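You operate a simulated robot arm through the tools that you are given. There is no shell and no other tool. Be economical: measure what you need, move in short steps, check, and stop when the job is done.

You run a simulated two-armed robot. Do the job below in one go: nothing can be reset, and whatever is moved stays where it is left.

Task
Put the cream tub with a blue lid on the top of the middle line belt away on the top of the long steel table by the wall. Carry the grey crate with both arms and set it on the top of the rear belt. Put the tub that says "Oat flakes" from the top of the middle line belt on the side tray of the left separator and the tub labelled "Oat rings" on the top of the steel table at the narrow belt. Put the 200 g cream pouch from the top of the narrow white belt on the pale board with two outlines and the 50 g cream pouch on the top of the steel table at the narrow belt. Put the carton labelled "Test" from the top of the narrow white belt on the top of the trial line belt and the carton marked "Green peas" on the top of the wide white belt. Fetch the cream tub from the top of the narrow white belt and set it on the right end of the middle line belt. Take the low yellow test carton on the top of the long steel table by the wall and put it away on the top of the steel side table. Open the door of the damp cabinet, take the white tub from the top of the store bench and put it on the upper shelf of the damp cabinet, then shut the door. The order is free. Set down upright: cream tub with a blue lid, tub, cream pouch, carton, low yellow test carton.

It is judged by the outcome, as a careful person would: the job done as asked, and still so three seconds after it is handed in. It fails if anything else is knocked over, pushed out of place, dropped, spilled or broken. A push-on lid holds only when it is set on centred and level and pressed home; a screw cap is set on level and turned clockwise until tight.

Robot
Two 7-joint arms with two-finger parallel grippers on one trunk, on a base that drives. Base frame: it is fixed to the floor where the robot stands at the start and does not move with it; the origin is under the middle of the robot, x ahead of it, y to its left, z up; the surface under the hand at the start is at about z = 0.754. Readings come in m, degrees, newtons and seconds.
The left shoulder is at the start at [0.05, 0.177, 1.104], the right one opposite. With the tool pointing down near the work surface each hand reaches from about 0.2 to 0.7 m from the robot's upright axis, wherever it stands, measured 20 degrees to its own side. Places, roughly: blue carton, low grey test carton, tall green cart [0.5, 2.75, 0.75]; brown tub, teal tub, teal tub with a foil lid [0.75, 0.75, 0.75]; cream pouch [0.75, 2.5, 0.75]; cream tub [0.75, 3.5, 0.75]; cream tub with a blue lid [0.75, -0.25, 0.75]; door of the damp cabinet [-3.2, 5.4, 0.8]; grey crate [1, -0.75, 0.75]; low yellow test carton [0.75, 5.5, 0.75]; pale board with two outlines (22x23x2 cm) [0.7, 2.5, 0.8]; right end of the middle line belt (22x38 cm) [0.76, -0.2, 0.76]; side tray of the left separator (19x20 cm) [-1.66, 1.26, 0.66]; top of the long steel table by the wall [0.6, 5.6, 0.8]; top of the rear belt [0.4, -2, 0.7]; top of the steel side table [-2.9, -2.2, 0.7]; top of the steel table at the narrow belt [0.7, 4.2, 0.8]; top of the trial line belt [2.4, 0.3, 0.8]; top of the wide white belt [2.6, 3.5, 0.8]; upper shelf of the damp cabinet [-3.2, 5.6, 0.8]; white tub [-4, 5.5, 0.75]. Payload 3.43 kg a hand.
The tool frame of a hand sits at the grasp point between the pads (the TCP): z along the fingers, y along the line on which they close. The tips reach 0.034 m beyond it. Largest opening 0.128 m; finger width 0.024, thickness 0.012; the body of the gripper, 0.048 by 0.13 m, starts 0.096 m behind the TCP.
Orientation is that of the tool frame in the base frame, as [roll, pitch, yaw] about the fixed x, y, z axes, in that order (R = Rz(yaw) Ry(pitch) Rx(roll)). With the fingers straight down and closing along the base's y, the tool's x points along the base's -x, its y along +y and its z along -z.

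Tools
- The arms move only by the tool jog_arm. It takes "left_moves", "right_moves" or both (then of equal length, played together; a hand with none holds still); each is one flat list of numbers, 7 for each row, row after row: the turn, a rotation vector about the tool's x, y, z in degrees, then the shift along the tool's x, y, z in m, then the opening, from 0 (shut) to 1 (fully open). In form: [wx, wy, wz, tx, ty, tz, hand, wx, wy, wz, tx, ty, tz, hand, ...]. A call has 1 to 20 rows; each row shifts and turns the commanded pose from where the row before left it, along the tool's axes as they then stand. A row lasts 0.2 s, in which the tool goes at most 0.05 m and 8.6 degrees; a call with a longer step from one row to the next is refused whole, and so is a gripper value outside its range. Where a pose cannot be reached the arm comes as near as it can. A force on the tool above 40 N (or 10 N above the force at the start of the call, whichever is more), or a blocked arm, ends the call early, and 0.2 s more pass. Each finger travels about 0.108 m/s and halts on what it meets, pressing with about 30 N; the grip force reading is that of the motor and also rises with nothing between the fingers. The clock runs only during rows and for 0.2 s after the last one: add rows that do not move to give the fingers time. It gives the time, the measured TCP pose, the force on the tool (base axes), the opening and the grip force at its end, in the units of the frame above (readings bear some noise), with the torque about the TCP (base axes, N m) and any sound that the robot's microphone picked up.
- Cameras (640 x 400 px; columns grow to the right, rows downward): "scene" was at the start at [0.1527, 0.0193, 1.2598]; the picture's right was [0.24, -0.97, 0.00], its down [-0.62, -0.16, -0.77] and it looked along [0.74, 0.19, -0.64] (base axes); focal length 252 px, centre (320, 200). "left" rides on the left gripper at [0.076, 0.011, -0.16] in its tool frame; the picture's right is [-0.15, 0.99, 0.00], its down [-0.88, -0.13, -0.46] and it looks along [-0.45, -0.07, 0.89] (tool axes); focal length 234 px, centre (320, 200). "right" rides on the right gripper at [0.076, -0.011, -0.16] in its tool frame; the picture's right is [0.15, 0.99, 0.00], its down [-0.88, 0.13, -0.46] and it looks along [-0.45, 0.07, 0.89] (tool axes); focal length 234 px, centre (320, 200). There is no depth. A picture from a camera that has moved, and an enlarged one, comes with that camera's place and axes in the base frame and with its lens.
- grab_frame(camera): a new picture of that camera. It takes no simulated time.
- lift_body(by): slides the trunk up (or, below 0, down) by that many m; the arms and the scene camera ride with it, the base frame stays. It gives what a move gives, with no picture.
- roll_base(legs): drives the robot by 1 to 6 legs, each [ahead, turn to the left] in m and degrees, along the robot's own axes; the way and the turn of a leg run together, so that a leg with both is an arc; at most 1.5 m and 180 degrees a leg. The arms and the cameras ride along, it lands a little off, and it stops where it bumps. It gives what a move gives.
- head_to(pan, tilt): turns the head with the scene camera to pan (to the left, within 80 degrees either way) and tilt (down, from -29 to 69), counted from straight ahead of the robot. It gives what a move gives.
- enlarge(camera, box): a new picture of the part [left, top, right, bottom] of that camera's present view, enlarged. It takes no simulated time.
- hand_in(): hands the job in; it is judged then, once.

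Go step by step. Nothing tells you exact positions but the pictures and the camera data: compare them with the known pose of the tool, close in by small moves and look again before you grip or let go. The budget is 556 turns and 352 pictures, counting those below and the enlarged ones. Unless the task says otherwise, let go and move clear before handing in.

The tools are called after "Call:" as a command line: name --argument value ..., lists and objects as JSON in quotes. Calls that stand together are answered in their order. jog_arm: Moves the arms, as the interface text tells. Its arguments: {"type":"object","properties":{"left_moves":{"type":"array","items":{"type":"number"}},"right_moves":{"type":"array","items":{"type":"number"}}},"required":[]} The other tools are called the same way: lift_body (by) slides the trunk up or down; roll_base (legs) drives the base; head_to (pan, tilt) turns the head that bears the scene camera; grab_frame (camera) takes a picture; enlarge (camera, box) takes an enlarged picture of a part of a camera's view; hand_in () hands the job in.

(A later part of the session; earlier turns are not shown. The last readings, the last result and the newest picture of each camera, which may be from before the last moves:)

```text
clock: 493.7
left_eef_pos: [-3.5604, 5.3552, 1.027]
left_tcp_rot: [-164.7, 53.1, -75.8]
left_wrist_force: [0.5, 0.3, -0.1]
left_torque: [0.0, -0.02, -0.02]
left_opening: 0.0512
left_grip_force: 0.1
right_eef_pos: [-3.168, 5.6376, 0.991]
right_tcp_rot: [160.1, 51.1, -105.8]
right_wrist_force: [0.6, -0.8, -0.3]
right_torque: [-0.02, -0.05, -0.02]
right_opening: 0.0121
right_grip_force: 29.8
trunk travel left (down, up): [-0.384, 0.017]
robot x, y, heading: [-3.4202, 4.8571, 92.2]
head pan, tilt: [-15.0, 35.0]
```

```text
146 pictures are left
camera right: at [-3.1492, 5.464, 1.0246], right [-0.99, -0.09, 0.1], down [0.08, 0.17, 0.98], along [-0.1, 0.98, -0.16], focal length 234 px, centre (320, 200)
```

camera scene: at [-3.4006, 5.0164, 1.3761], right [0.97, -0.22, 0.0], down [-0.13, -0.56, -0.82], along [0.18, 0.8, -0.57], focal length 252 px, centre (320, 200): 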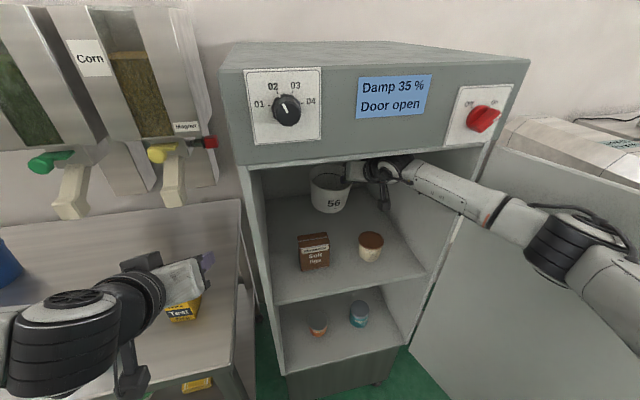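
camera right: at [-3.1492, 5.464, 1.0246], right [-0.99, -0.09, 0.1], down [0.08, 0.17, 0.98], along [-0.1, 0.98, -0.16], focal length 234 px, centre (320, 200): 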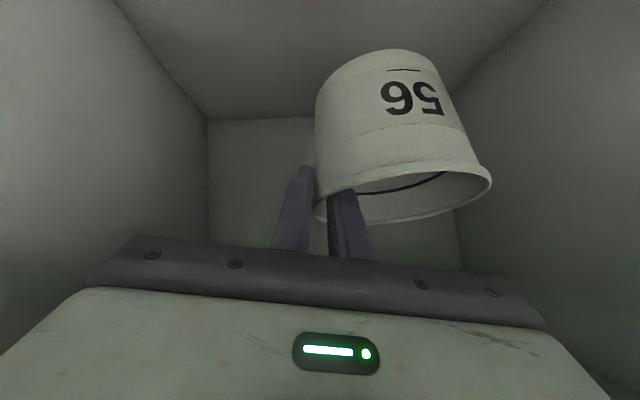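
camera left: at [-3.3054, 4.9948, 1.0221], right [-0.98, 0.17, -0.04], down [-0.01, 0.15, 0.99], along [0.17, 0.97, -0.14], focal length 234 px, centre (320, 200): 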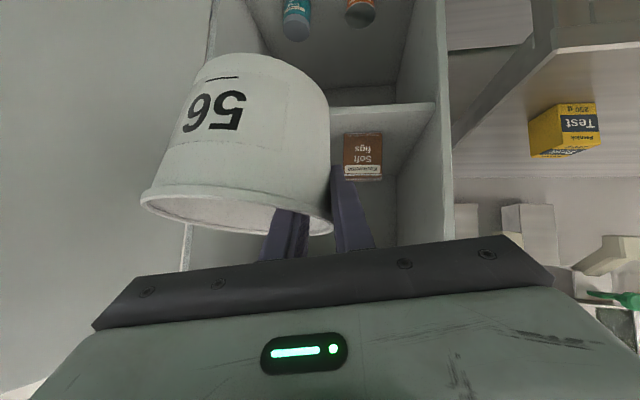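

Call:
jog_arm --left_moves '[0, 0, 0, -0.032, -0.0063, -0.023, 0.4, 0, 0, 0, -0.032, -0.0063, -0.023, 0.4]'

Call:
lift_body --by -0.085

Call:
lift_body --by -0.008

Call:
enlarge --camera "scene" --box '[240, 120, 480, 300]'

```text
clock: 494.3
left_eef_pos: [-3.561, 5.3563, 1.1083]
left_tcp_rot: [-164.8, 53.1, -75.7]
left_wrist_force: [0.0, 0.3, 0.6]
left_torque: [-0.01, 0.06, -0.02]
left_opening: 0.0513
left_grip_force: 0.1
right_eef_pos: [-3.1672, 5.6369, 0.9928]
right_tcp_rot: [160.1, 51.2, -105.8]
right_wrist_force: [-0.1, -0.2, -0.3]
right_torque: [0.03, -0.02, 0.0]
right_opening: 0.0121
right_grip_force: 30.5
trunk travel left (down, up): [-0.384, 0.017]
robot x, y, heading: [-3.4149, 4.8624, 92.1]
head pan, tilt: [-15.0, 35.0]
```

```text
clock: 495.5
left_eef_pos: [-3.5602, 5.357, 1.0226]
left_tcp_rot: [-164.7, 53.2, -75.7]
left_wrist_force: [0.0, 0.4, -0.1]
left_torque: [-0.01, -0.01, -0.01]
left_opening: 0.0512
left_grip_force: 0.0
right_eef_pos: [-3.1675, 5.6361, 0.9076]
right_tcp_rot: [160.1, 51.1, -105.8]
right_wrist_force: [0.0, -0.2, -0.2]
right_torque: [-0.06, -0.06, 0.03]
right_opening: 0.0123
right_grip_force: 29.9
trunk travel left (down, up): [-0.299, 0.102]
robot x, y, heading: [-3.4182, 4.862, 92.2]
head pan, tilt: [-15.0, 35.0]
```

```text
clock: 496.1
left_eef_pos: [-3.5607, 5.356, 1.0158]
left_tcp_rot: [-164.7, 53.2, -75.7]
left_wrist_force: [-1.0, -0.5, 0.1]
left_torque: [0.01, 0.03, -0.02]
left_opening: 0.0513
left_grip_force: 0.1
right_eef_pos: [-3.1668, 5.6373, 0.8993]
right_tcp_rot: [160.1, 51.3, -105.8]
right_wrist_force: [0.2, 0.0, 0.2]
right_torque: [0.0, -0.01, -0.01]
right_opening: 0.0121
right_grip_force: 30.2
trunk travel left (down, up): [-0.291, 0.11]
robot x, y, heading: [-3.4137, 4.8605, 92.3]
head pan, tilt: [-15.0, 35.0]
```

```text
2.22 times, centred on (360, 210) of scene
camera zoom: at [-3.4006, 5.0152, 1.2833], right [0.97, -0.22, 0.0], down [-0.13, -0.56, -0.82], along [0.18, 0.8, -0.57], focal length 560 px, centre (231, 178)
```

zoom: 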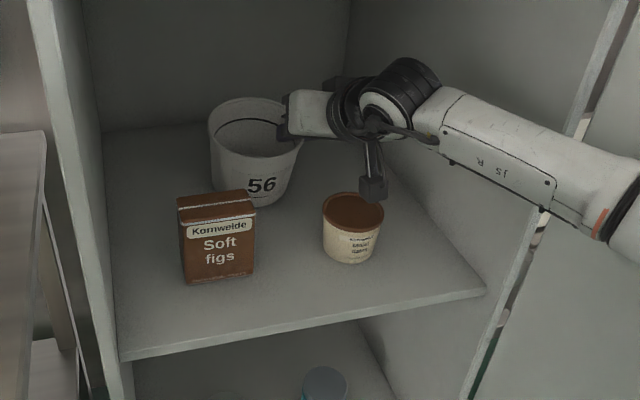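

Call:
lift_body --by -0.006

Call:
lift_body --by -0.006

Call:
lift_body --by -0.005

Call:
enlarge --camera "scene" --box '[260, 110, 440, 260]'

```text
clock: 496.6
left_eef_pos: [-3.5614, 5.3545, 1.0098]
left_tcp_rot: [-164.8, 53.2, -75.8]
left_wrist_force: [-0.8, 0.0, -0.4]
left_torque: [0.01, 0.01, 0.01]
left_opening: 0.0513
left_grip_force: 0.0
right_eef_pos: [-3.1677, 5.6372, 0.8948]
right_tcp_rot: [160.0, 51.3, -105.8]
right_wrist_force: [1.1, 0.7, 0.8]
right_torque: [0.01, -0.01, -0.03]
right_opening: 0.0123
right_grip_force: 29.8
trunk travel left (down, up): [-0.285, 0.116]
robot x, y, heading: [-3.4142, 4.8575, 92.2]
head pan, tilt: [-15.0, 35.0]
```

```text
clock: 497.2
left_eef_pos: [-3.5612, 5.3545, 1.0047]
left_tcp_rot: [-164.7, 53.3, -75.7]
left_wrist_force: [-0.5, -0.2, -0.9]
left_torque: [0.04, -0.03, 0.01]
left_opening: 0.0513
left_grip_force: 0.0
right_eef_pos: [-3.1666, 5.6366, 0.8941]
right_tcp_rot: [159.7, 51.7, -106.2]
right_wrist_force: [4.4, -1.7, 17.5]
right_torque: [-0.66, 0.31, 0.18]
right_opening: 0.0125
right_grip_force: 29.5
trunk travel left (down, up): [-0.279, 0.122]
robot x, y, heading: [-3.4174, 4.8603, 92.2]
head pan, tilt: [-15.0, 35.0]
```

```text
clock: 497.7
left_eef_pos: [-3.5601, 5.3542, 1.0002]
left_tcp_rot: [-164.5, 53.4, -75.6]
left_wrist_force: [-0.9, -0.7, -0.6]
left_torque: [-0.01, 0.01, -0.01]
left_opening: 0.0512
left_grip_force: 0.0
right_eef_pos: [-3.1649, 5.6365, 0.8916]
right_tcp_rot: [159.6, 52.0, -106.4]
right_wrist_force: [9.0, 3.5, 26.3]
right_torque: [-0.47, 0.32, 0.09]
right_opening: 0.0124
right_grip_force: 30.6
trunk travel left (down, up): [-0.274, 0.127]
robot x, y, heading: [-3.4195, 4.859, 92.0]
head pan, tilt: [-15.0, 35.0]
```

```text
2.67 times, centred on (350, 185) of scene
camera zoom: at [-3.4007, 5.0125, 1.2669], right [0.97, -0.22, 0.0], down [-0.13, -0.56, -0.82], along [0.18, 0.8, -0.57], focal length 673 px, centre (240, 240)
```

zoom: 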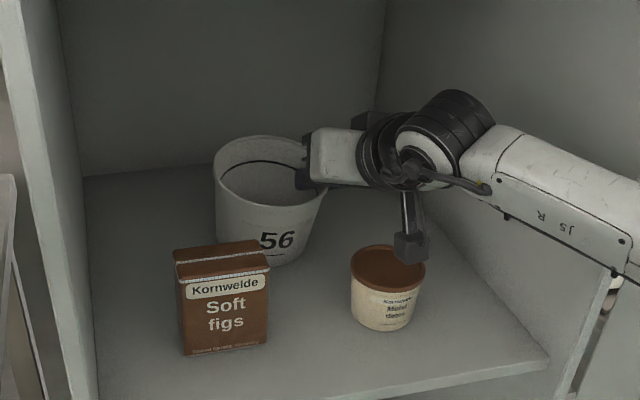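

Call:
lift_body --by 0.005

Call:
jog_arm --right_moves '[0, 0, 0, 0, 0, 0, 0.2, 0, 0, 0, 0, 0, 0, 0.35, 0, 0, 0, 0, 0, 0, 0.4, 0, 0, 0, 0, 0, 0, 0.4]'

Call:
enlarge --camera "scene" --box '[260, 110, 440, 260]'

Call:
grab_frame --camera "right"

```text
clock: 498.2
left_eef_pos: [-3.5607, 5.3536, 1.0036]
left_tcp_rot: [-164.6, 53.3, -75.7]
left_wrist_force: [0.5, -0.9, 0.1]
left_torque: [-0.02, 0.01, -0.02]
left_opening: 0.051
left_grip_force: 0.0
right_eef_pos: [-3.1688, 5.6373, 0.8919]
right_tcp_rot: [159.7, 51.5, -105.9]
right_wrist_force: [4.0, 4.4, 18.0]
right_torque: [-0.17, 0.39, -0.09]
right_opening: 0.0127
right_grip_force: 30.2
trunk travel left (down, up): [-0.279, 0.122]
robot x, y, heading: [-3.4155, 4.8617, 92.4]
head pan, tilt: [-15.0, 35.0]
```

```text
clock: 499.2
left_eef_pos: [-3.561, 5.3549, 1.0024]
left_tcp_rot: [-164.7, 53.2, -75.7]
left_wrist_force: [0.0, 1.1, -0.7]
left_torque: [0.0, 0.02, 0.03]
left_opening: 0.0513
left_grip_force: 0.1
right_eef_pos: [-3.1666, 5.6355, 0.8871]
right_tcp_rot: [160.2, 51.2, -105.8]
right_wrist_force: [-0.5, -0.2, 0.0]
right_torque: [-0.02, -0.01, -0.01]
right_opening: 0.0514
right_grip_force: 0.1
trunk travel left (down, up): [-0.279, 0.122]
robot x, y, heading: [-3.4196, 4.862, 92.2]
head pan, tilt: [-15.0, 35.0]
```

```text
2.67 times, centred on (350, 185) of scene
camera zoom: at [-3.4006, 5.0153, 1.2713], right [0.97, -0.22, 0.0], down [-0.13, -0.56, -0.82], along [0.18, 0.8, -0.57], focal length 673 px, centre (240, 240)
```

zoom: 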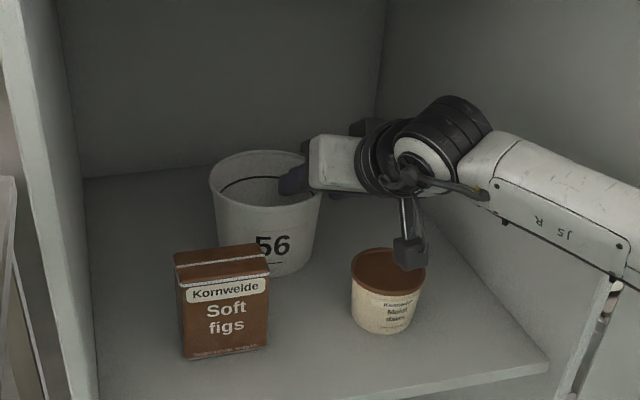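

```text
142 pictures are left
camera right: at [-3.1493, 5.4632, 0.92], right [-0.99, -0.09, 0.1], down [0.08, 0.17, 0.98], along [-0.1, 0.98, -0.16], focal length 234 px, centre (320, 200)
```

right: 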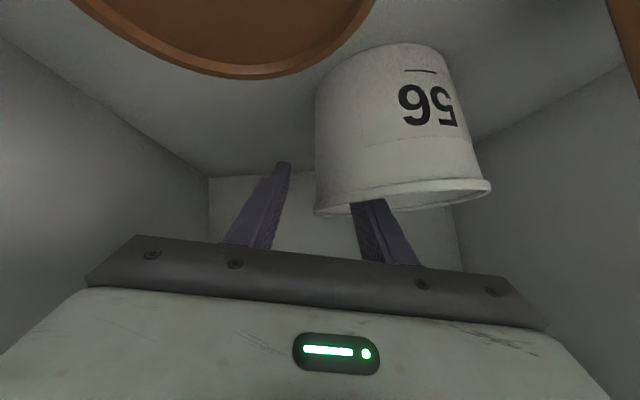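

Call:
lift_body --by 0.1

Call:
roll_base --legs '[[-0.45, 0]]'

Call:
grab_frame --camera "scene"

```text
clock: 500.6
left_eef_pos: [-3.5611, 5.3556, 1.1037]
left_tcp_rot: [-164.7, 53.1, -75.7]
left_wrist_force: [-0.3, 0.2, 0.1]
left_torque: [-0.01, 0.02, -0.01]
left_opening: 0.0516
left_grip_force: 0.0
right_eef_pos: [-3.1676, 5.6363, 0.9861]
right_tcp_rot: [160.1, 51.2, -105.7]
right_wrist_force: [0.4, 1.2, 0.4]
right_torque: [-0.01, -0.01, 0.01]
right_opening: 0.0513
right_grip_force: 0.0
trunk travel left (down, up): [-0.379, 0.022]
robot x, y, heading: [-3.4169, 4.8594, 92.0]
head pan, tilt: [-15.0, 35.0]
```

```text
clock: 503.3
left_eef_pos: [-3.5438, 4.9053, 1.1027]
left_tcp_rot: [-164.6, 53.2, -75.6]
left_wrist_force: [0.0, -0.3, -0.3]
left_torque: [0.0, -0.02, -0.01]
left_opening: 0.0515
left_grip_force: 0.0
right_eef_pos: [-3.1516, 5.1881, 0.9878]
right_tcp_rot: [160.1, 51.1, -105.7]
right_wrist_force: [0.2, 0.7, -0.1]
right_torque: [0.01, 0.0, -0.01]
right_opening: 0.0509
right_grip_force: 0.0
trunk travel left (down, up): [-0.379, 0.022]
robot x, y, heading: [-3.4022, 4.4056, 92.3]
head pan, tilt: [-15.0, 35.0]
```

```text
141 pictures are left
camera scene: at [-3.3839, 4.5661, 1.3714], right [0.98, -0.22, 0.0], down [-0.13, -0.56, -0.82], along [0.18, 0.8, -0.57], focal length 252 px, centre (320, 200)
```

scene: 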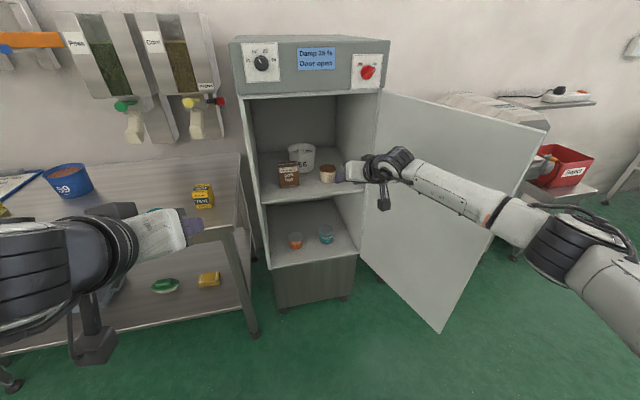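

Call:
roll_base --legs '[[-0.25, 0]]'

Call:
jog_arm --right_moves '[3.9, 0, -5.15, 0, 0, -0.03, 0, 3.9, 0, -5.15, 0, 0, -0.03, 0, 0, 8, 0, 0, 0, -0.03, 0, 0, 8, 0, 0, 0, -0.03, 0, 0, 8, 0, 0, 0, -0.03, 0, 0, 8, 0, 0, 0, -0.02, 0, 0, 8, 0, 0.02, 0, 0, 0, 0, 8, 0, 0.02, 0, 0, 0, 0, 5, 0, 0.02, 0, 0, 0]' --left_moves '[-3.75, 0, 5.3, 0, 0.02, 0, 0.4, -3.75, 0, 5.3, 0, 0.02, 0, 0.4, 0, 8, 0, 0, 0, 0, 0.4, 0, 8, 0, 0, 0, 0, 0.4, 0, 8, 0, 0, 0, 0, 0.4, 0, 8, 0, 0, 0, 0, 0.4, 0, 8, 0, 0, 0, 0, 0.4, 0, 8, 0, 0, 0, 0, 0.4, 0, 5, 0, 0, 0, 0, 0.4]'

Call:
grab_frame --camera "scene"

```text
clock: 505.1
left_eef_pos: [-3.536, 4.6581, 1.1042]
left_tcp_rot: [-164.8, 53.2, -75.6]
left_wrist_force: [-0.4, -0.3, 1.2]
left_torque: [-0.01, -0.02, -0.04]
left_opening: 0.0512
left_grip_force: 0.0
right_eef_pos: [-3.1426, 4.9398, 0.9877]
right_tcp_rot: [160.1, 51.2, -105.7]
right_wrist_force: [0.2, -0.1, -0.2]
right_torque: [0.01, -0.01, 0.01]
right_opening: 0.0513
right_grip_force: 0.1
trunk travel left (down, up): [-0.379, 0.022]
robot x, y, heading: [-3.3904, 4.1615, 92.5]
head pan, tilt: [-15.0, 35.0]
```

```text
clock: 507.1
left_eef_pos: [-3.5741, 4.657, 1.0988]
left_tcp_rot: [176.1, 1.1, -88.1]
left_wrist_force: [-0.6, 0.2, -0.3]
left_torque: [0.03, -0.01, -0.02]
left_opening: 0.0514
left_grip_force: 0.0
right_eef_pos: [-3.1371, 4.7614, 1.0898]
right_tcp_rot: [-179.4, -0.2, -90.0]
right_wrist_force: [0.6, 0.1, 0.0]
right_torque: [0.0, 0.01, -0.01]
right_opening: 0.0001
right_grip_force: 30.0
trunk travel left (down, up): [-0.379, 0.022]
robot x, y, heading: [-3.3914, 4.1666, 92.3]
head pan, tilt: [-15.0, 35.0]
```

```text
140 pictures are left
camera scene: at [-3.3741, 4.3186, 1.3713], right [0.98, -0.22, 0.0], down [-0.13, -0.56, -0.82], along [0.18, 0.8, -0.57], focal length 252 px, centre (320, 200)
```

scene: 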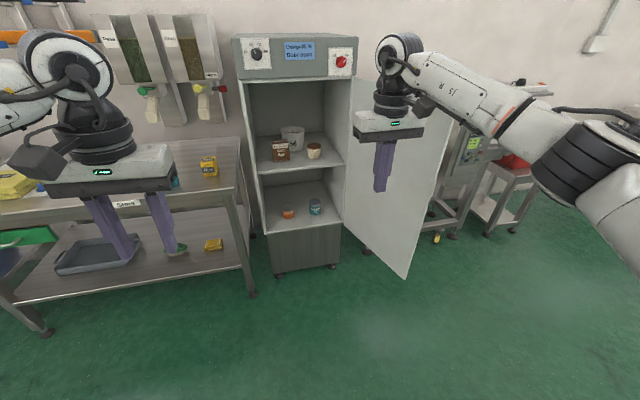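

Call:
jog_arm --right_moves '[0, 0, 0, 0.04, 0, 0.02, 0, 0, 0, 0, 0.04, 0, 0.02, 0, 0, 0, 0, 0.03, -0.02, 0.02, 0]'

Call:
roll_base --legs '[[0, -92], [0.46, 0], [0, 90]]'

Call:
grab_frame --camera "scene"

```text
clock: 507.9
left_eef_pos: [-3.5734, 4.6566, 1.1]
left_tcp_rot: [176.1, 1.2, -88.2]
left_wrist_force: [0.4, 0.2, 0.3]
left_torque: [-0.01, 0.02, -0.01]
left_opening: 0.0513
left_grip_force: 0.0
right_eef_pos: [-3.1161, 4.6513, 1.0301]
right_tcp_rot: [-179.5, 0.0, -90.0]
right_wrist_force: [-0.1, -1.3, 0.4]
right_torque: [0.03, -0.01, -0.02]
right_opening: 0.0001
right_grip_force: 29.9
trunk travel left (down, up): [-0.379, 0.022]
robot x, y, heading: [-3.3903, 4.1619, 92.3]
head pan, tilt: [-15.0, 35.0]
```

```text
clock: 518.4
left_eef_pos: [-3.0875, 4.6636, 1.0984]
left_tcp_rot: [176.1, 1.1, -91.0]
left_wrist_force: [0.3, 0.0, 0.2]
left_torque: [0.02, 0.03, 0.02]
left_opening: 0.0512
left_grip_force: 0.0
right_eef_pos: [-2.6291, 4.6357, 1.0305]
right_tcp_rot: [-179.3, -0.2, -92.8]
right_wrist_force: [-0.3, -0.4, -0.9]
right_torque: [0.03, 0.0, 0.0]
right_opening: 0.0001
right_grip_force: 30.4
trunk travel left (down, up): [-0.379, 0.022]
robot x, y, heading: [-2.9266, 4.1618, 89.6]
head pan, tilt: [-15.0, 35.0]
```

```text
139 pictures are left
camera scene: at [-2.903, 4.3152, 1.3713], right [0.96, -0.27, 0.0], down [-0.15, -0.55, -0.82], along [0.22, 0.79, -0.57], focal length 252 px, centre (320, 200)
```

scene: 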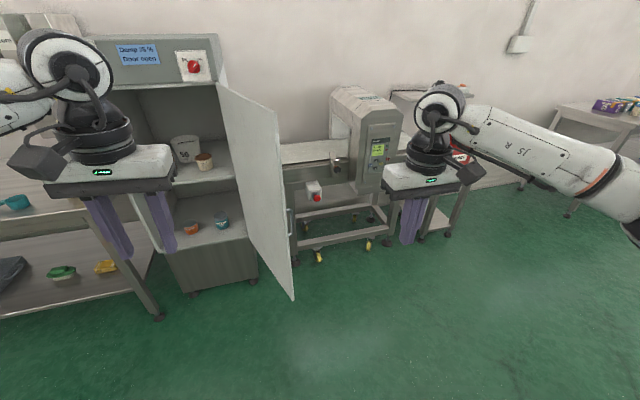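

Call:
jog_arm --left_moves '[0, 0, 0, 0.04, 0.01, 0, 0.4, 0, 0, 0, 0.04, 0.01, 0, 0.4, 0, 0, 0, 0.04, 0.01, 0, 0.4, 0, 0, 0, 0.03, 0.01, 0, 0.4]'

Call:
roll_base --legs '[[0.33, 0]]'

Call:
jog_arm --right_moves '[0, 0, 0, 0, 0.04, 0, 0, 0, 0, 0, 0, 0.04, 0, 0, 0, 0, 0, 0, 0.04, 0, 0, 0, 0, 0, 0, 0.04, 0, 0, 0, 0, 0, 0, 0.04, 0, 0, 0, 0, 0, 0, 0.04, 0, 0, 0, 0, 0, 0, 0.04, 0, 0, 0, 0, 0, 0, 0.03, 0, 0]'

Call:
grab_frame --camera "scene"

```text
clock: 519.4
left_eef_pos: [-3.1299, 4.5125, 1.0977]
left_tcp_rot: [176.0, 1.3, -91.0]
left_wrist_force: [0.4, 0.7, -0.2]
left_torque: [0.01, -0.03, 0.03]
left_opening: 0.051
left_grip_force: 0.1
right_eef_pos: [-2.6303, 4.6339, 1.0309]
right_tcp_rot: [-179.4, -0.1, -92.8]
right_wrist_force: [0.7, 0.9, -0.2]
right_torque: [0.03, -0.02, -0.01]
right_opening: 0.0
right_grip_force: 30.2
trunk travel left (down, up): [-0.379, 0.022]
robot x, y, heading: [-2.9265, 4.1665, 89.3]
head pan, tilt: [-15.0, 35.0]
```

```text
clock: 521.6
left_eef_pos: [-3.1274, 4.8419, 1.0982]
left_tcp_rot: [176.1, 1.2, -90.9]
left_wrist_force: [0.3, -1.2, 0.2]
left_torque: [-0.03, 0.0, 0.01]
left_opening: 0.0513
left_grip_force: 0.0
right_eef_pos: [-2.6278, 4.9648, 1.0297]
right_tcp_rot: [-179.5, -0.1, -92.5]
right_wrist_force: [-0.3, -0.1, -0.2]
right_torque: [-0.02, -0.03, 0.0]
right_opening: 0.0
right_grip_force: 29.8
trunk travel left (down, up): [-0.379, 0.022]
robot x, y, heading: [-2.9236, 4.4879, 89.8]
head pan, tilt: [-15.0, 35.0]
```

```text
clock: 523.4
left_eef_pos: [-3.1274, 4.8422, 1.0977]
left_tcp_rot: [176.1, 1.2, -90.8]
left_wrist_force: [-0.3, 0.0, 0.1]
left_torque: [0.01, -0.04, 0.03]
left_opening: 0.0514
left_grip_force: 0.1
right_eef_pos: [-2.94, 4.9766, 1.0281]
right_tcp_rot: [-179.3, -0.1, -92.6]
right_wrist_force: [0.6, -1.0, -0.2]
right_torque: [-0.01, -0.01, -0.05]
right_opening: 0.0002
right_grip_force: 29.8
trunk travel left (down, up): [-0.379, 0.022]
robot x, y, heading: [-2.9237, 4.4932, 89.6]
head pan, tilt: [-15.0, 35.0]
```

```text
138 pictures are left
camera scene: at [-2.9012, 4.643, 1.3713], right [0.96, -0.27, 0.0], down [-0.15, -0.55, -0.82], along [0.22, 0.79, -0.57], focal length 252 px, centre (320, 200)
```

scene: 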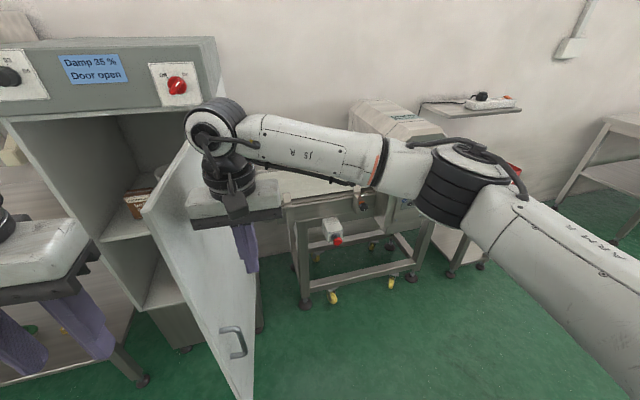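

Call:
jog_arm --right_moves '[0, 0, 0, -0.02, 0.035, 0, 0, 0, 0, 0, -0.02, 0.035, 0, 0, 0, 0, 0, -0.02, 0.035, 0, 0, 0, 0, 0, -0.03, 0.03, 0, 0, 0, 0, 0, -0.03, 0.03, 0, 0]'

Call:
grab_frame --camera "scene"

```text
clock: 524.8
left_eef_pos: [-3.1265, 4.8414, 1.099]
left_tcp_rot: [176.1, 1.3, -90.7]
left_wrist_force: [-0.8, 0.0, -0.8]
left_torque: [0.03, 0.01, 0.0]
left_opening: 0.0511
left_grip_force: 0.1
right_eef_pos: [-2.9948, 5.0553, 1.0317]
right_tcp_rot: [179.8, 0.3, -96.1]
right_wrist_force: [-0.4, -0.4, 0.0]
right_torque: [-0.03, -0.01, -0.02]
right_opening: 0.0001
right_grip_force: 30.1
right hand out of reach, approached as far as the arm can: row 3, 4, 5
trunk travel left (down, up): [-0.379, 0.022]
robot x, y, heading: [-2.926, 4.4889, 89.6]
head pan, tilt: [-15.0, 35.0]
stopped in row 5 (right hand): the arm was blocked; the commanded pose is now the measured one
```

```text
137 pictures are left
camera scene: at [-2.9005, 4.6432, 1.3713], right [0.96, -0.27, 0.0], down [-0.15, -0.55, -0.82], along [0.22, 0.79, -0.57], focal length 252 px, centre (320, 200)
```

scene: 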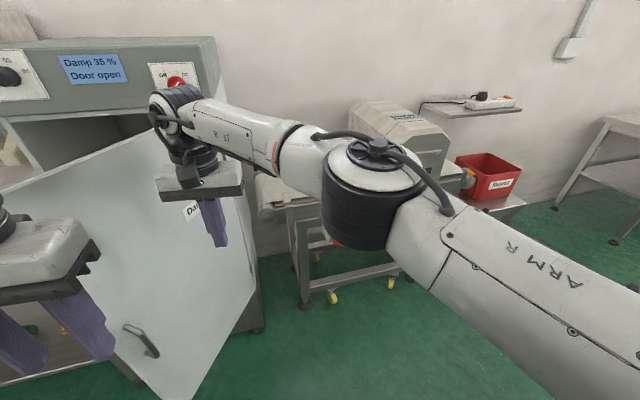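

Call:
roll_base --legs '[[-0.33, 0]]'

Call:
jog_arm --right_moves '[0, 5, 0, 0.03, -0.01, 0, 0, 0, 0, 0, 0.04, -0.02, 0, 0, 0, -5, 0, 0.04, -0.02, 0, 0, 0, 0, 0, 0.04, -0.02, 0, 0]' --left_moves '[0, 0, 0, -0.035, 0, 0, 0, 0, 0, 0, -0.035, 0, 0, 0, 0, 0, 0, -0.035, 0, 0.01, 0, 0, 0, 0, -0.035, 0, 0.01, 0]'

Call:
roll_base --legs '[[0, 90], [0.24, 0], [0, -90]]'

Call:
head_to --pan 0 --tilt 35

Call:
grab_frame --camera "scene"

```text
clock: 527.0
left_eef_pos: [-3.1292, 4.5133, 1.0996]
left_tcp_rot: [176.1, 1.2, -91.0]
left_wrist_force: [-0.5, 0.3, 0.2]
left_torque: [0.04, 0.0, -0.03]
left_opening: 0.0514
left_grip_force: 0.0
right_eef_pos: [-2.9964, 4.7269, 1.0328]
right_tcp_rot: [179.8, 0.4, -96.1]
right_wrist_force: [0.6, -0.4, -0.1]
right_torque: [0.01, 0.0, 0.02]
right_opening: 0.0
right_grip_force: 29.9
trunk travel left (down, up): [-0.379, 0.022]
robot x, y, heading: [-2.9251, 4.1589, 89.5]
head pan, tilt: [-15.0, 35.0]
```

```text
clock: 528.0
left_eef_pos: [-3.1264, 4.6527, 1.0818]
left_tcp_rot: [176.1, 1.2, -91.0]
left_wrist_force: [0.1, -0.1, 0.3]
left_torque: [-0.03, 0.02, 0.01]
left_opening: 0.0002
left_grip_force: 29.9
right_eef_pos: [-2.9408, 4.5705, 1.0404]
right_tcp_rot: [179.7, 0.3, -96.4]
right_wrist_force: [-0.7, 0.6, -0.6]
right_torque: [0.03, 0.06, -0.01]
right_opening: 0.0
right_grip_force: 29.4
trunk travel left (down, up): [-0.379, 0.022]
robot x, y, heading: [-2.9264, 4.1578, 89.7]
head pan, tilt: [-15.0, 35.0]
```

```text
clock: 537.5
left_eef_pos: [-3.3725, 4.6499, 1.0807]
left_tcp_rot: [176.1, 1.2, -90.4]
left_wrist_force: [-0.2, 0.5, 0.4]
left_torque: [0.02, 0.01, -0.03]
left_opening: 0.0
left_grip_force: 30.0
right_eef_pos: [-3.1865, 4.5687, 1.0385]
right_tcp_rot: [179.8, 0.3, -95.7]
right_wrist_force: [-1.1, -0.3, -0.1]
right_torque: [0.0, 0.02, 0.02]
right_opening: 0.0
right_grip_force: 29.7
trunk travel left (down, up): [-0.379, 0.022]
robot x, y, heading: [-3.1678, 4.1607, 90.0]
head pan, tilt: [-15.0, 35.0]
```

```text
clock: 538.2
left_eef_pos: [-3.3715, 4.6484, 1.0812]
left_tcp_rot: [176.1, 1.2, -90.4]
left_wrist_force: [-0.1, 0.2, -0.4]
left_torque: [0.01, -0.02, 0.0]
left_opening: 0.0
left_grip_force: 29.8
right_eef_pos: [-3.1872, 4.5683, 1.0391]
right_tcp_rot: [179.8, 0.4, -95.7]
right_wrist_force: [-0.5, 0.6, 0.5]
right_torque: [0.02, -0.03, -0.02]
right_opening: 0.0001
right_grip_force: 30.4
trunk travel left (down, up): [-0.379, 0.022]
robot x, y, heading: [-3.1695, 4.1611, 90.0]
head pan, tilt: [0.0, 35.0]
```

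```text
136 pictures are left
camera scene: at [-3.1675, 4.3165, 1.3713], right [1.0, 0.0, 0.0], down [0.0, -0.57, -0.82], along [0.0, 0.82, -0.57], focal length 252 px, centre (320, 200)
```

scene: 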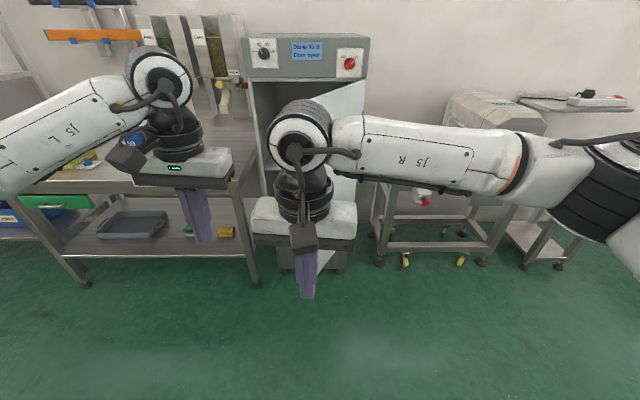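

Call:
jog_arm --left_moves '[0, 0, 0, 0.04, 0.01, 0, 0, 0, 0, 0, 0.04, 0.01, 0, 0, 0, 0, 0, 0.04, 0.01, 0, 0, 0, 0, 0, 0.03, 0.01, 0, 0]'

Call:
roll_base --legs '[[0.45, 0]]'

Call:
roll_base --legs '[[0.2, 0]]'

Call:
grab_frame --camera "scene"

```text
clock: 539.2
left_eef_pos: [-3.4135, 4.5003, 1.0797]
left_tcp_rot: [176.1, 1.2, -90.4]
left_wrist_force: [-0.3, 0.7, -0.2]
left_torque: [0.0, -0.02, -0.03]
left_opening: 0.0002
left_grip_force: 30.0
right_eef_pos: [-3.1878, 4.5677, 1.039]
right_tcp_rot: [179.8, 0.3, -95.7]
right_wrist_force: [0.1, -0.2, 0.3]
right_torque: [0.02, -0.01, -0.02]
right_opening: 0.0
right_grip_force: 29.8
trunk travel left (down, up): [-0.379, 0.022]
robot x, y, heading: [-3.1701, 4.1609, 89.8]
head pan, tilt: [0.0, 35.0]
```

```text
clock: 541.6
left_eef_pos: [-3.4109, 4.9035, 1.0806]
left_tcp_rot: [176.1, 1.2, -90.6]
left_wrist_force: [-0.1, -0.2, -0.1]
left_torque: [0.0, -0.02, -0.01]
left_opening: 0.0001
left_grip_force: 29.7
right_eef_pos: [-3.1896, 4.9624, 1.038]
right_tcp_rot: [179.7, -0.3, -94.0]
right_wrist_force: [0.3, 0.6, -0.3]
right_torque: [-0.01, 0.01, 0.0]
right_opening: 0.0
right_grip_force: 30.4
trunk travel left (down, up): [-0.379, 0.022]
robot x, y, heading: [-3.1686, 4.5632, 89.8]
head pan, tilt: [0.0, 35.0]
stopped in leg 1: the robot was blocked; the commanded pose is now the measured one
```

```text
clock: 543.0
left_eef_pos: [-3.4151, 5.0581, 1.0804]
left_tcp_rot: [175.4, 0.7, -91.1]
left_wrist_force: [-0.9, 0.1, 0.6]
left_torque: [-0.04, -0.02, 0.01]
left_opening: 0.0
left_grip_force: 29.8
right_eef_pos: [-3.1884, 5.1197, 1.0376]
right_tcp_rot: [179.7, -0.3, -93.9]
right_wrist_force: [-0.5, -0.1, 0.8]
right_torque: [-0.01, 0.0, 0.01]
right_opening: 0.0
right_grip_force: 30.5
trunk travel left (down, up): [-0.379, 0.022]
robot x, y, heading: [-3.1642, 4.7193, 89.8]
head pan, tilt: [0.0, 35.0]
stopped in leg 1: the force on the tool passed its limit at 73 N (the readings are from after the stop); the commanded pose is now the measured one
```

```text
135 pictures are left
camera scene: at [-3.1656, 4.8756, 1.371], right [1.0, 0.0, 0.0], down [0.0, -0.57, -0.82], along [0.0, 0.82, -0.57], focal length 252 px, centre (320, 200)
```

scene: 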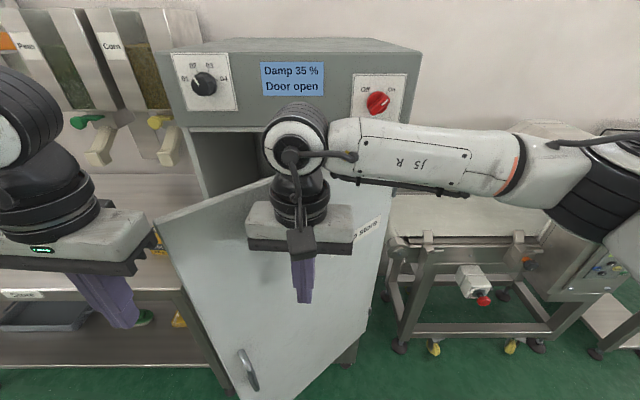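

Call:
jog_arm --left_moves '[0, 0, 0, 0, 0.04, -0.01, 0, 0, 0, 0, 0, 0.04, 0, 0, 0, 0, 0, 0, 0.04, 0, 0]'

Call:
roll_base --legs '[[0.15, 0]]'

Call:
grab_frame --camera "scene"

```text
clock: 543.9
left_eef_pos: [-3.5335, 5.059, 1.102]
left_tcp_rot: [175.5, 0.8, -91.2]
left_wrist_force: [0.4, 1.0, -0.7]
left_torque: [-0.01, 0.0, 0.02]
left_opening: 0.0
left_grip_force: 30.3
right_eef_pos: [-3.1879, 5.1173, 1.0385]
right_tcp_rot: [179.8, -0.3, -93.9]
right_wrist_force: [0.0, 1.3, 0.0]
right_torque: [-0.01, -0.01, 0.0]
right_opening: 0.0
right_grip_force: 30.2
trunk travel left (down, up): [-0.379, 0.022]
robot x, y, heading: [-3.1671, 4.7188, 90.1]
head pan, tilt: [0.0, 35.0]
```

```text
clock: 545.2
left_eef_pos: [-3.5316, 5.2113, 1.1011]
left_tcp_rot: [175.4, 0.7, -91.1]
left_wrist_force: [0.2, 0.1, -0.1]
left_torque: [-0.01, -0.01, 0.0]
left_opening: 0.0
left_grip_force: 30.2
right_eef_pos: [-3.1872, 5.2691, 1.0386]
right_tcp_rot: [179.8, -0.3, -93.9]
right_wrist_force: [0.1, 0.2, -0.4]
right_torque: [-0.04, -0.01, -0.03]
right_opening: 0.0
right_grip_force: 30.2
trunk travel left (down, up): [-0.379, 0.022]
robot x, y, heading: [-3.1664, 4.8669, 89.9]
head pan, tilt: [0.0, 35.0]
```

```text
134 pictures are left
camera scene: at [-3.1641, 5.0257, 1.3712], right [1.0, 0.0, 0.0], down [0.0, -0.57, -0.82], along [0.0, 0.82, -0.57], focal length 252 px, centre (320, 200)
```

scene: 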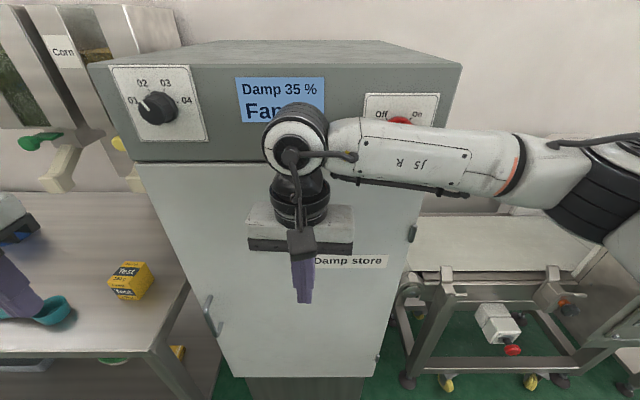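

Call:
roll_base --legs '[[0.1, 0]]'

Call:
roll_base --legs '[[-0.3, 0]]'

Call:
grab_frame --camera "scene"

```text
clock: 546.2
left_eef_pos: [-3.5282, 5.2624, 1.1033]
left_tcp_rot: [175.3, 1.0, -91.3]
left_wrist_force: [0.7, 0.2, -1.1]
left_torque: [0.0, -0.01, -0.01]
left_opening: 0.0
left_grip_force: 30.9
right_eef_pos: [-3.1866, 5.3112, 1.0385]
right_tcp_rot: [179.9, -0.2, -92.2]
right_wrist_force: [-0.2, 0.3, -0.2]
right_torque: [-0.02, 0.01, 0.05]
right_opening: 0.0
right_grip_force: 30.3
trunk travel left (down, up): [-0.379, 0.022]
robot x, y, heading: [-3.1614, 4.9203, 89.3]
head pan, tilt: [0.0, 35.0]
stopped in leg 1: the robot was blocked; the commanded pose is now the measured one
```

```text
clock: 548.3
left_eef_pos: [-3.5328, 4.968, 1.1018]
left_tcp_rot: [175.4, 0.7, -91.2]
left_wrist_force: [0.1, 0.2, 0.0]
left_torque: [0.03, -0.04, 0.0]
left_opening: 0.0
left_grip_force: 30.3
right_eef_pos: [-3.191, 5.0159, 1.0351]
right_tcp_rot: [-179.9, -0.6, -92.3]
right_wrist_force: [0.1, -0.4, 0.5]
right_torque: [-0.01, 0.03, -0.01]
right_opening: 0.0
right_grip_force: 29.9
trunk travel left (down, up): [-0.379, 0.022]
robot x, y, heading: [-3.1656, 4.6248, 89.6]
head pan, tilt: [0.0, 35.0]
```

```text
133 pictures are left
camera scene: at [-3.1653, 4.7819, 1.3714], right [1.0, -0.01, 0.0], down [0.0, -0.57, -0.82], along [0.01, 0.82, -0.57], focal length 252 px, centre (320, 200)
```

scene: 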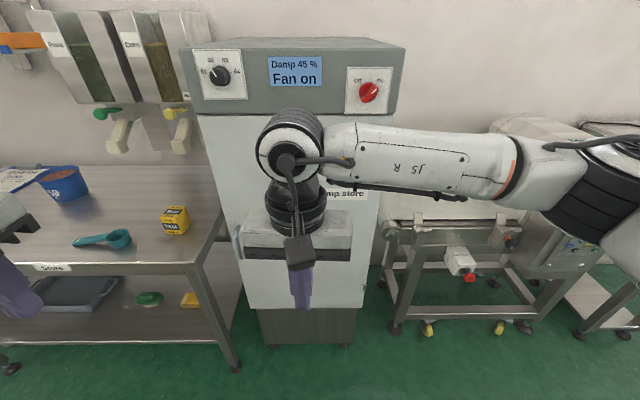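

Call:
jog_arm --right_moves '[0, 0, 0, 0, -0.04, 0, 0.9, 0, 0, 0, 0, -0.04, 0, 0.9, 0, 0, 0, 0, -0.04, 0, 0.9, 0, 0, 0, 0, -0.04, 0, 0.9]'

Call:
roll_base --legs '[[-0.1, 0], [0, 90], [0.65, 0], [0, -90], [0.32, 0]]'

Call:
grab_frame --camera "right"

Call:
head_to --pan 0 --tilt 40

Call:
grab_frame --camera "scene"

```text
clock: 549.3
left_eef_pos: [-3.5316, 4.9692, 1.1011]
left_tcp_rot: [175.4, 0.8, -91.3]
left_wrist_force: [1.1, 0.1, -0.3]
left_torque: [0.03, 0.05, -0.01]
left_opening: 0.0
left_grip_force: 30.0
right_eef_pos: [-3.0285, 5.0095, 1.0346]
right_tcp_rot: [-179.9, -0.6, -92.3]
right_wrist_force: [0.4, -0.5, -0.7]
right_torque: [-0.02, 0.02, 0.01]
right_opening: 0.1153
right_grip_force: 0.1
trunk travel left (down, up): [-0.379, 0.022]
robot x, y, heading: [-3.1696, 4.6244, 89.4]
head pan, tilt: [0.0, 35.0]
```

```text
clock: 563.1
left_eef_pos: [-4.1888, 5.1895, 1.1018]
left_tcp_rot: [175.5, 0.6, -91.1]
left_wrist_force: [0.1, 0.6, -0.1]
left_torque: [-0.03, -0.02, 0.01]
left_opening: 0.0001
left_grip_force: 29.8
right_eef_pos: [-3.6883, 5.2317, 1.0344]
right_tcp_rot: [-179.9, -0.6, -92.1]
right_wrist_force: [-0.1, -0.3, 0.1]
right_torque: [-0.03, 0.05, 0.0]
right_opening: 0.1152
right_grip_force: 0.1
trunk travel left (down, up): [-0.379, 0.022]
robot x, y, heading: [-3.8238, 4.8462, 89.6]
head pan, tilt: [0.0, 35.0]
```

```text
132 pictures are left
camera right: at [-3.6795, 5.158, 1.1951], right [-0.99, -0.11, 0.0], down [-0.1, 0.89, 0.45], along [-0.05, 0.44, -0.9], focal length 234 px, centre (320, 200)
```

right: 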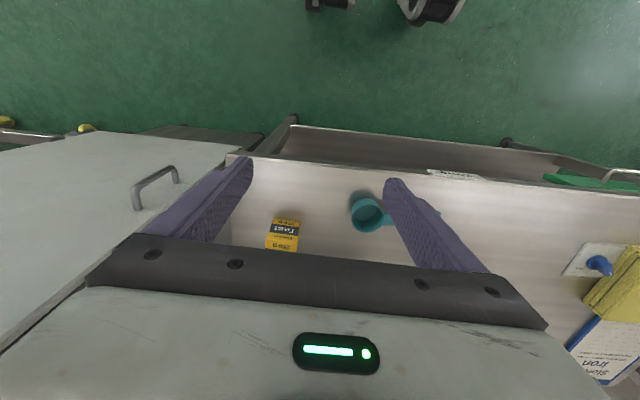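

```text
clock: 563.7
left_eef_pos: [-4.1895, 5.1883, 1.1013]
left_tcp_rot: [175.5, 0.7, -91.2]
left_wrist_force: [0.1, 0.5, 0.5]
left_torque: [0.0, 0.0, 0.0]
left_opening: 0.0
left_grip_force: 29.9
right_eef_pos: [-3.6873, 5.232, 1.035]
right_tcp_rot: [-179.9, -0.5, -92.1]
right_wrist_force: [-0.3, -0.1, -0.3]
right_torque: [-0.02, 0.01, 0.04]
right_opening: 0.1152
right_grip_force: 0.0
trunk travel left (down, up): [-0.379, 0.022]
robot x, y, heading: [-3.8239, 4.8463, 89.7]
head pan, tilt: [0.0, 40.0]
```

```text
131 pictures are left
camera scene: at [-3.8217, 5.0004, 1.3638], right [1.0, 0.0, 0.0], down [0.0, -0.64, -0.77], along [0.0, 0.77, -0.64], focal length 252 px, centre (320, 200)
```

scene: 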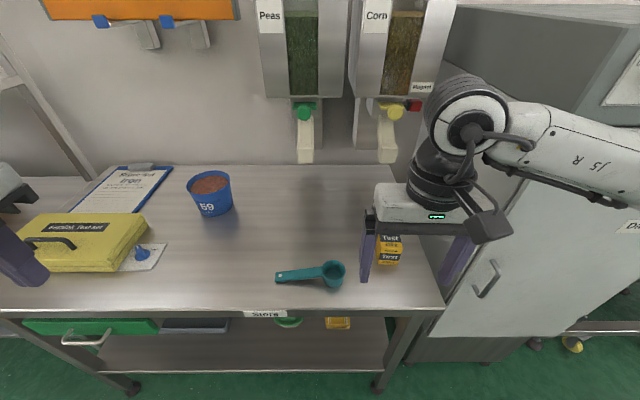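

Call:
jog_arm --right_moves '[0, 0, 0, -0.0336, -0.0069, 0.02, 0.9, 0, 0, 0, -0.0336, -0.0069, 0.02, 0.9, 0, 0, 0, -0.0336, -0.0069, 0.02, 0.9, 0, 0, 0, -0.0336, -0.0069, 0.02, 0.9, 0, 0, 0, -0.0336, -0.0069, 0.02, 0.9, 0, 0, 0, -0.0336, -0.0069, 0.02, 0.9]'

Call:
grab_frame --camera "right"

```text
clock: 565.1
left_eef_pos: [-4.1912, 5.1894, 1.1002]
left_tcp_rot: [175.6, 0.7, -91.0]
left_wrist_force: [0.1, 0.2, -0.7]
left_torque: [-0.01, 0.03, 0.02]
left_opening: 0.0
left_grip_force: 30.2
right_eef_pos: [-3.6385, 5.4315, 0.9118]
right_tcp_rot: [-179.9, -0.5, -92.1]
right_wrist_force: [-0.5, 0.1, 0.3]
right_torque: [0.03, 0.0, 0.01]
right_opening: 0.1151
right_grip_force: 0.1
trunk travel left (down, up): [-0.379, 0.022]
robot x, y, heading: [-3.8226, 4.847, 90.0]
head pan, tilt: [0.0, 40.0]
```

```text
130 pictures are left
camera right: at [-3.6301, 5.3574, 1.0735], right [-0.99, -0.11, 0.0], down [-0.1, 0.89, 0.45], along [-0.05, 0.44, -0.89], focal length 234 px, centre (320, 200)
```

right: 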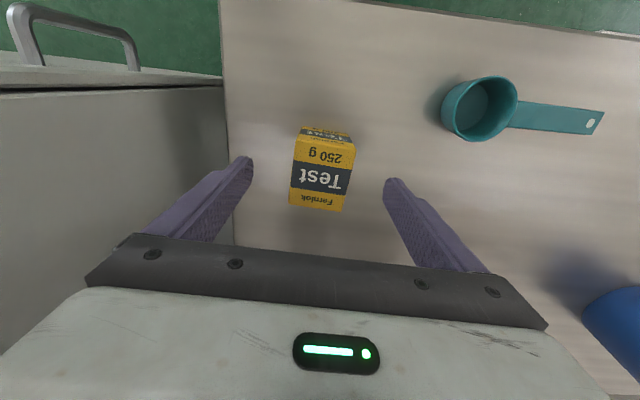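

Call:
jog_arm --right_moves '[0, 0, 1.5, 0, 0, 0.038, 0.9, 0, 0, 0, 0, 0, 0.038, 0.9, 0, 0, 0, 0, 0, 0, 0.6, 0, 0, 0, 0, 0, 0, 0.4, 0, 0, 0, 0, 0, 0, 0.2, 0, 0, 0, 0, 0, 0, 0, 0, 0, 0, 0, 0, 0, 0, 0, 0, 0, 0, 0, -0.03, 0, 0, 0, 0, 0, 0, -0.04, 0, 0, 0, 0, 0.02, 0, -0.04, 0, 0, 0, 0, 0.04, 0.01, -0.02, 0, 0, 0, 0, 0.04, 0.01, -0.02, 0, 0, 0, 0, 0.04, 0, 0, 0]'

Call:
grab_frame --camera "right"

```text
clock: 567.9
left_eef_pos: [-4.1894, 5.1886, 1.1001]
left_tcp_rot: [175.4, 0.6, -91.1]
left_wrist_force: [-0.4, 0.1, 0.2]
left_torque: [-0.01, 0.04, 0.01]
left_opening: 0.0001
left_grip_force: 29.7
right_eef_pos: [-3.6658, 5.2924, 0.9877]
right_tcp_rot: [-179.9, -0.6, -93.8]
right_wrist_force: [0.9, -0.2, -1.4]
right_torque: [0.0, 0.02, 0.03]
right_opening: 0.0546
right_grip_force: 29.9
trunk travel left (down, up): [-0.379, 0.022]
robot x, y, heading: [-3.8245, 4.8489, 89.8]
head pan, tilt: [0.0, 40.0]
```

```text
129 pictures are left
camera right: at [-3.661, 5.2175, 1.1486], right [-1.0, -0.08, 0.0], down [-0.07, 0.89, 0.45], along [-0.04, 0.45, -0.89], focal length 234 px, centre (320, 200)
```

right: 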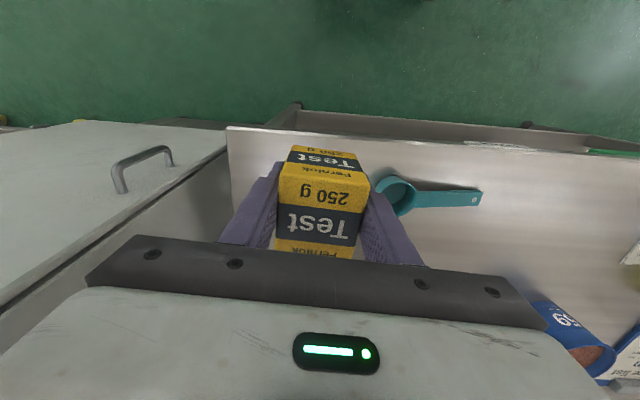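

Call:
roll_base --legs '[[-0.35, 0], [0, -170]]'

Call:
head_to --pan 0 --tilt 15

Call:
grab_frame --camera "scene"

```text
clock: 577.2
left_eef_pos: [-3.4095, 4.2155, 1.1009]
left_tcp_rot: [175.4, 0.8, 97.8]
left_wrist_force: [0.4, -0.1, 0.2]
left_torque: [-0.02, -0.04, -0.01]
left_opening: 0.0
left_grip_force: 30.2
right_eef_pos: [-3.9079, 4.0329, 0.9872]
right_tcp_rot: [-179.8, -0.6, 95.2]
right_wrist_force: [-0.9, -0.1, -2.5]
right_torque: [0.02, 0.01, 0.0]
right_opening: 0.0549
right_grip_force: 30.1
trunk travel left (down, up): [-0.379, 0.022]
robot x, y, heading: [-3.8224, 4.4986, -81.4]
head pan, tilt: [0.0, 40.0]
```

```text
clock: 578.1
left_eef_pos: [-3.4085, 4.2156, 1.1012]
left_tcp_rot: [175.4, 0.7, 97.7]
left_wrist_force: [1.1, -0.4, -0.3]
left_torque: [-0.01, -0.03, 0.0]
left_opening: 0.0
left_grip_force: 29.9
right_eef_pos: [-3.9085, 4.0334, 0.9873]
right_tcp_rot: [-179.9, -0.5, 95.3]
right_wrist_force: [0.1, 1.1, -1.9]
right_torque: [0.01, 0.04, 0.0]
right_opening: 0.055
right_grip_force: 29.8
trunk travel left (down, up): [-0.379, 0.022]
robot x, y, heading: [-3.8246, 4.4992, -81.5]
head pan, tilt: [0.0, 15.0]
```

```text
128 pictures are left
camera scene: at [-3.7992, 4.3343, 1.4032], right [-0.99, -0.15, 0.0], down [-0.04, 0.26, -0.97], along [0.14, -0.95, -0.26], focal length 252 px, centre (320, 200)
```

scene: 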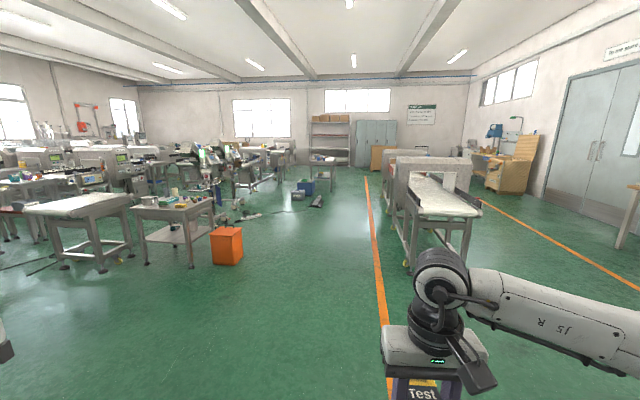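

Call:
roll_base --legs '[[1.5, 0], [1.5, 0], [1.4, 0]]'

Call:
head_to --pan 0 --tilt 20

Call:
grab_frame --camera "scene"

```text
clock: 599.1
left_eef_pos: [-2.7075, -0.1173, 1.1002]
left_tcp_rot: [175.5, 0.7, 98.6]
left_wrist_force: [-0.3, -0.3, -0.7]
left_torque: [0.01, 0.0, 0.03]
left_opening: 0.0001
left_grip_force: 30.3
right_eef_pos: [-3.2048, -0.3066, 0.986]
right_tcp_rot: [-179.9, -0.6, 96.0]
right_wrist_force: [0.1, -0.1, -2.7]
right_torque: [0.04, -0.02, 0.0]
right_opening: 0.0549
right_grip_force: 29.9
trunk travel left (down, up): [-0.379, 0.022]
robot x, y, heading: [-3.1278, 0.1589, -80.5]
head pan, tilt: [0.0, 15.0]
```

```text
clock: 599.8
left_eef_pos: [-2.708, -0.117, 1.1006]
left_tcp_rot: [175.3, 0.7, 98.6]
left_wrist_force: [0.3, 0.4, -0.1]
left_torque: [0.01, 0.02, -0.01]
left_opening: 0.0003
left_grip_force: 30.0
right_eef_pos: [-3.2062, -0.3071, 0.9868]
right_tcp_rot: [-179.9, -0.6, 96.1]
right_wrist_force: [0.2, -0.6, -1.8]
right_torque: [0.0, -0.01, 0.0]
right_opening: 0.0549
right_grip_force: 30.2
trunk travel left (down, up): [-0.379, 0.022]
robot x, y, heading: [-3.1262, 0.158, -80.3]
head pan, tilt: [0.0, 20.0]
```

```text
127 pictures are left
camera scene: at [-3.1005, -0.0036, 1.3952], right [-0.99, -0.16, 0.0], down [-0.06, 0.34, -0.94], along [0.15, -0.93, -0.34], focal length 252 px, centre (320, 200)
```

scene: 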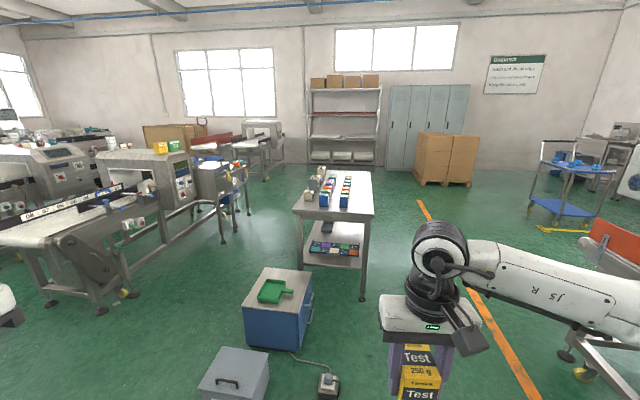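

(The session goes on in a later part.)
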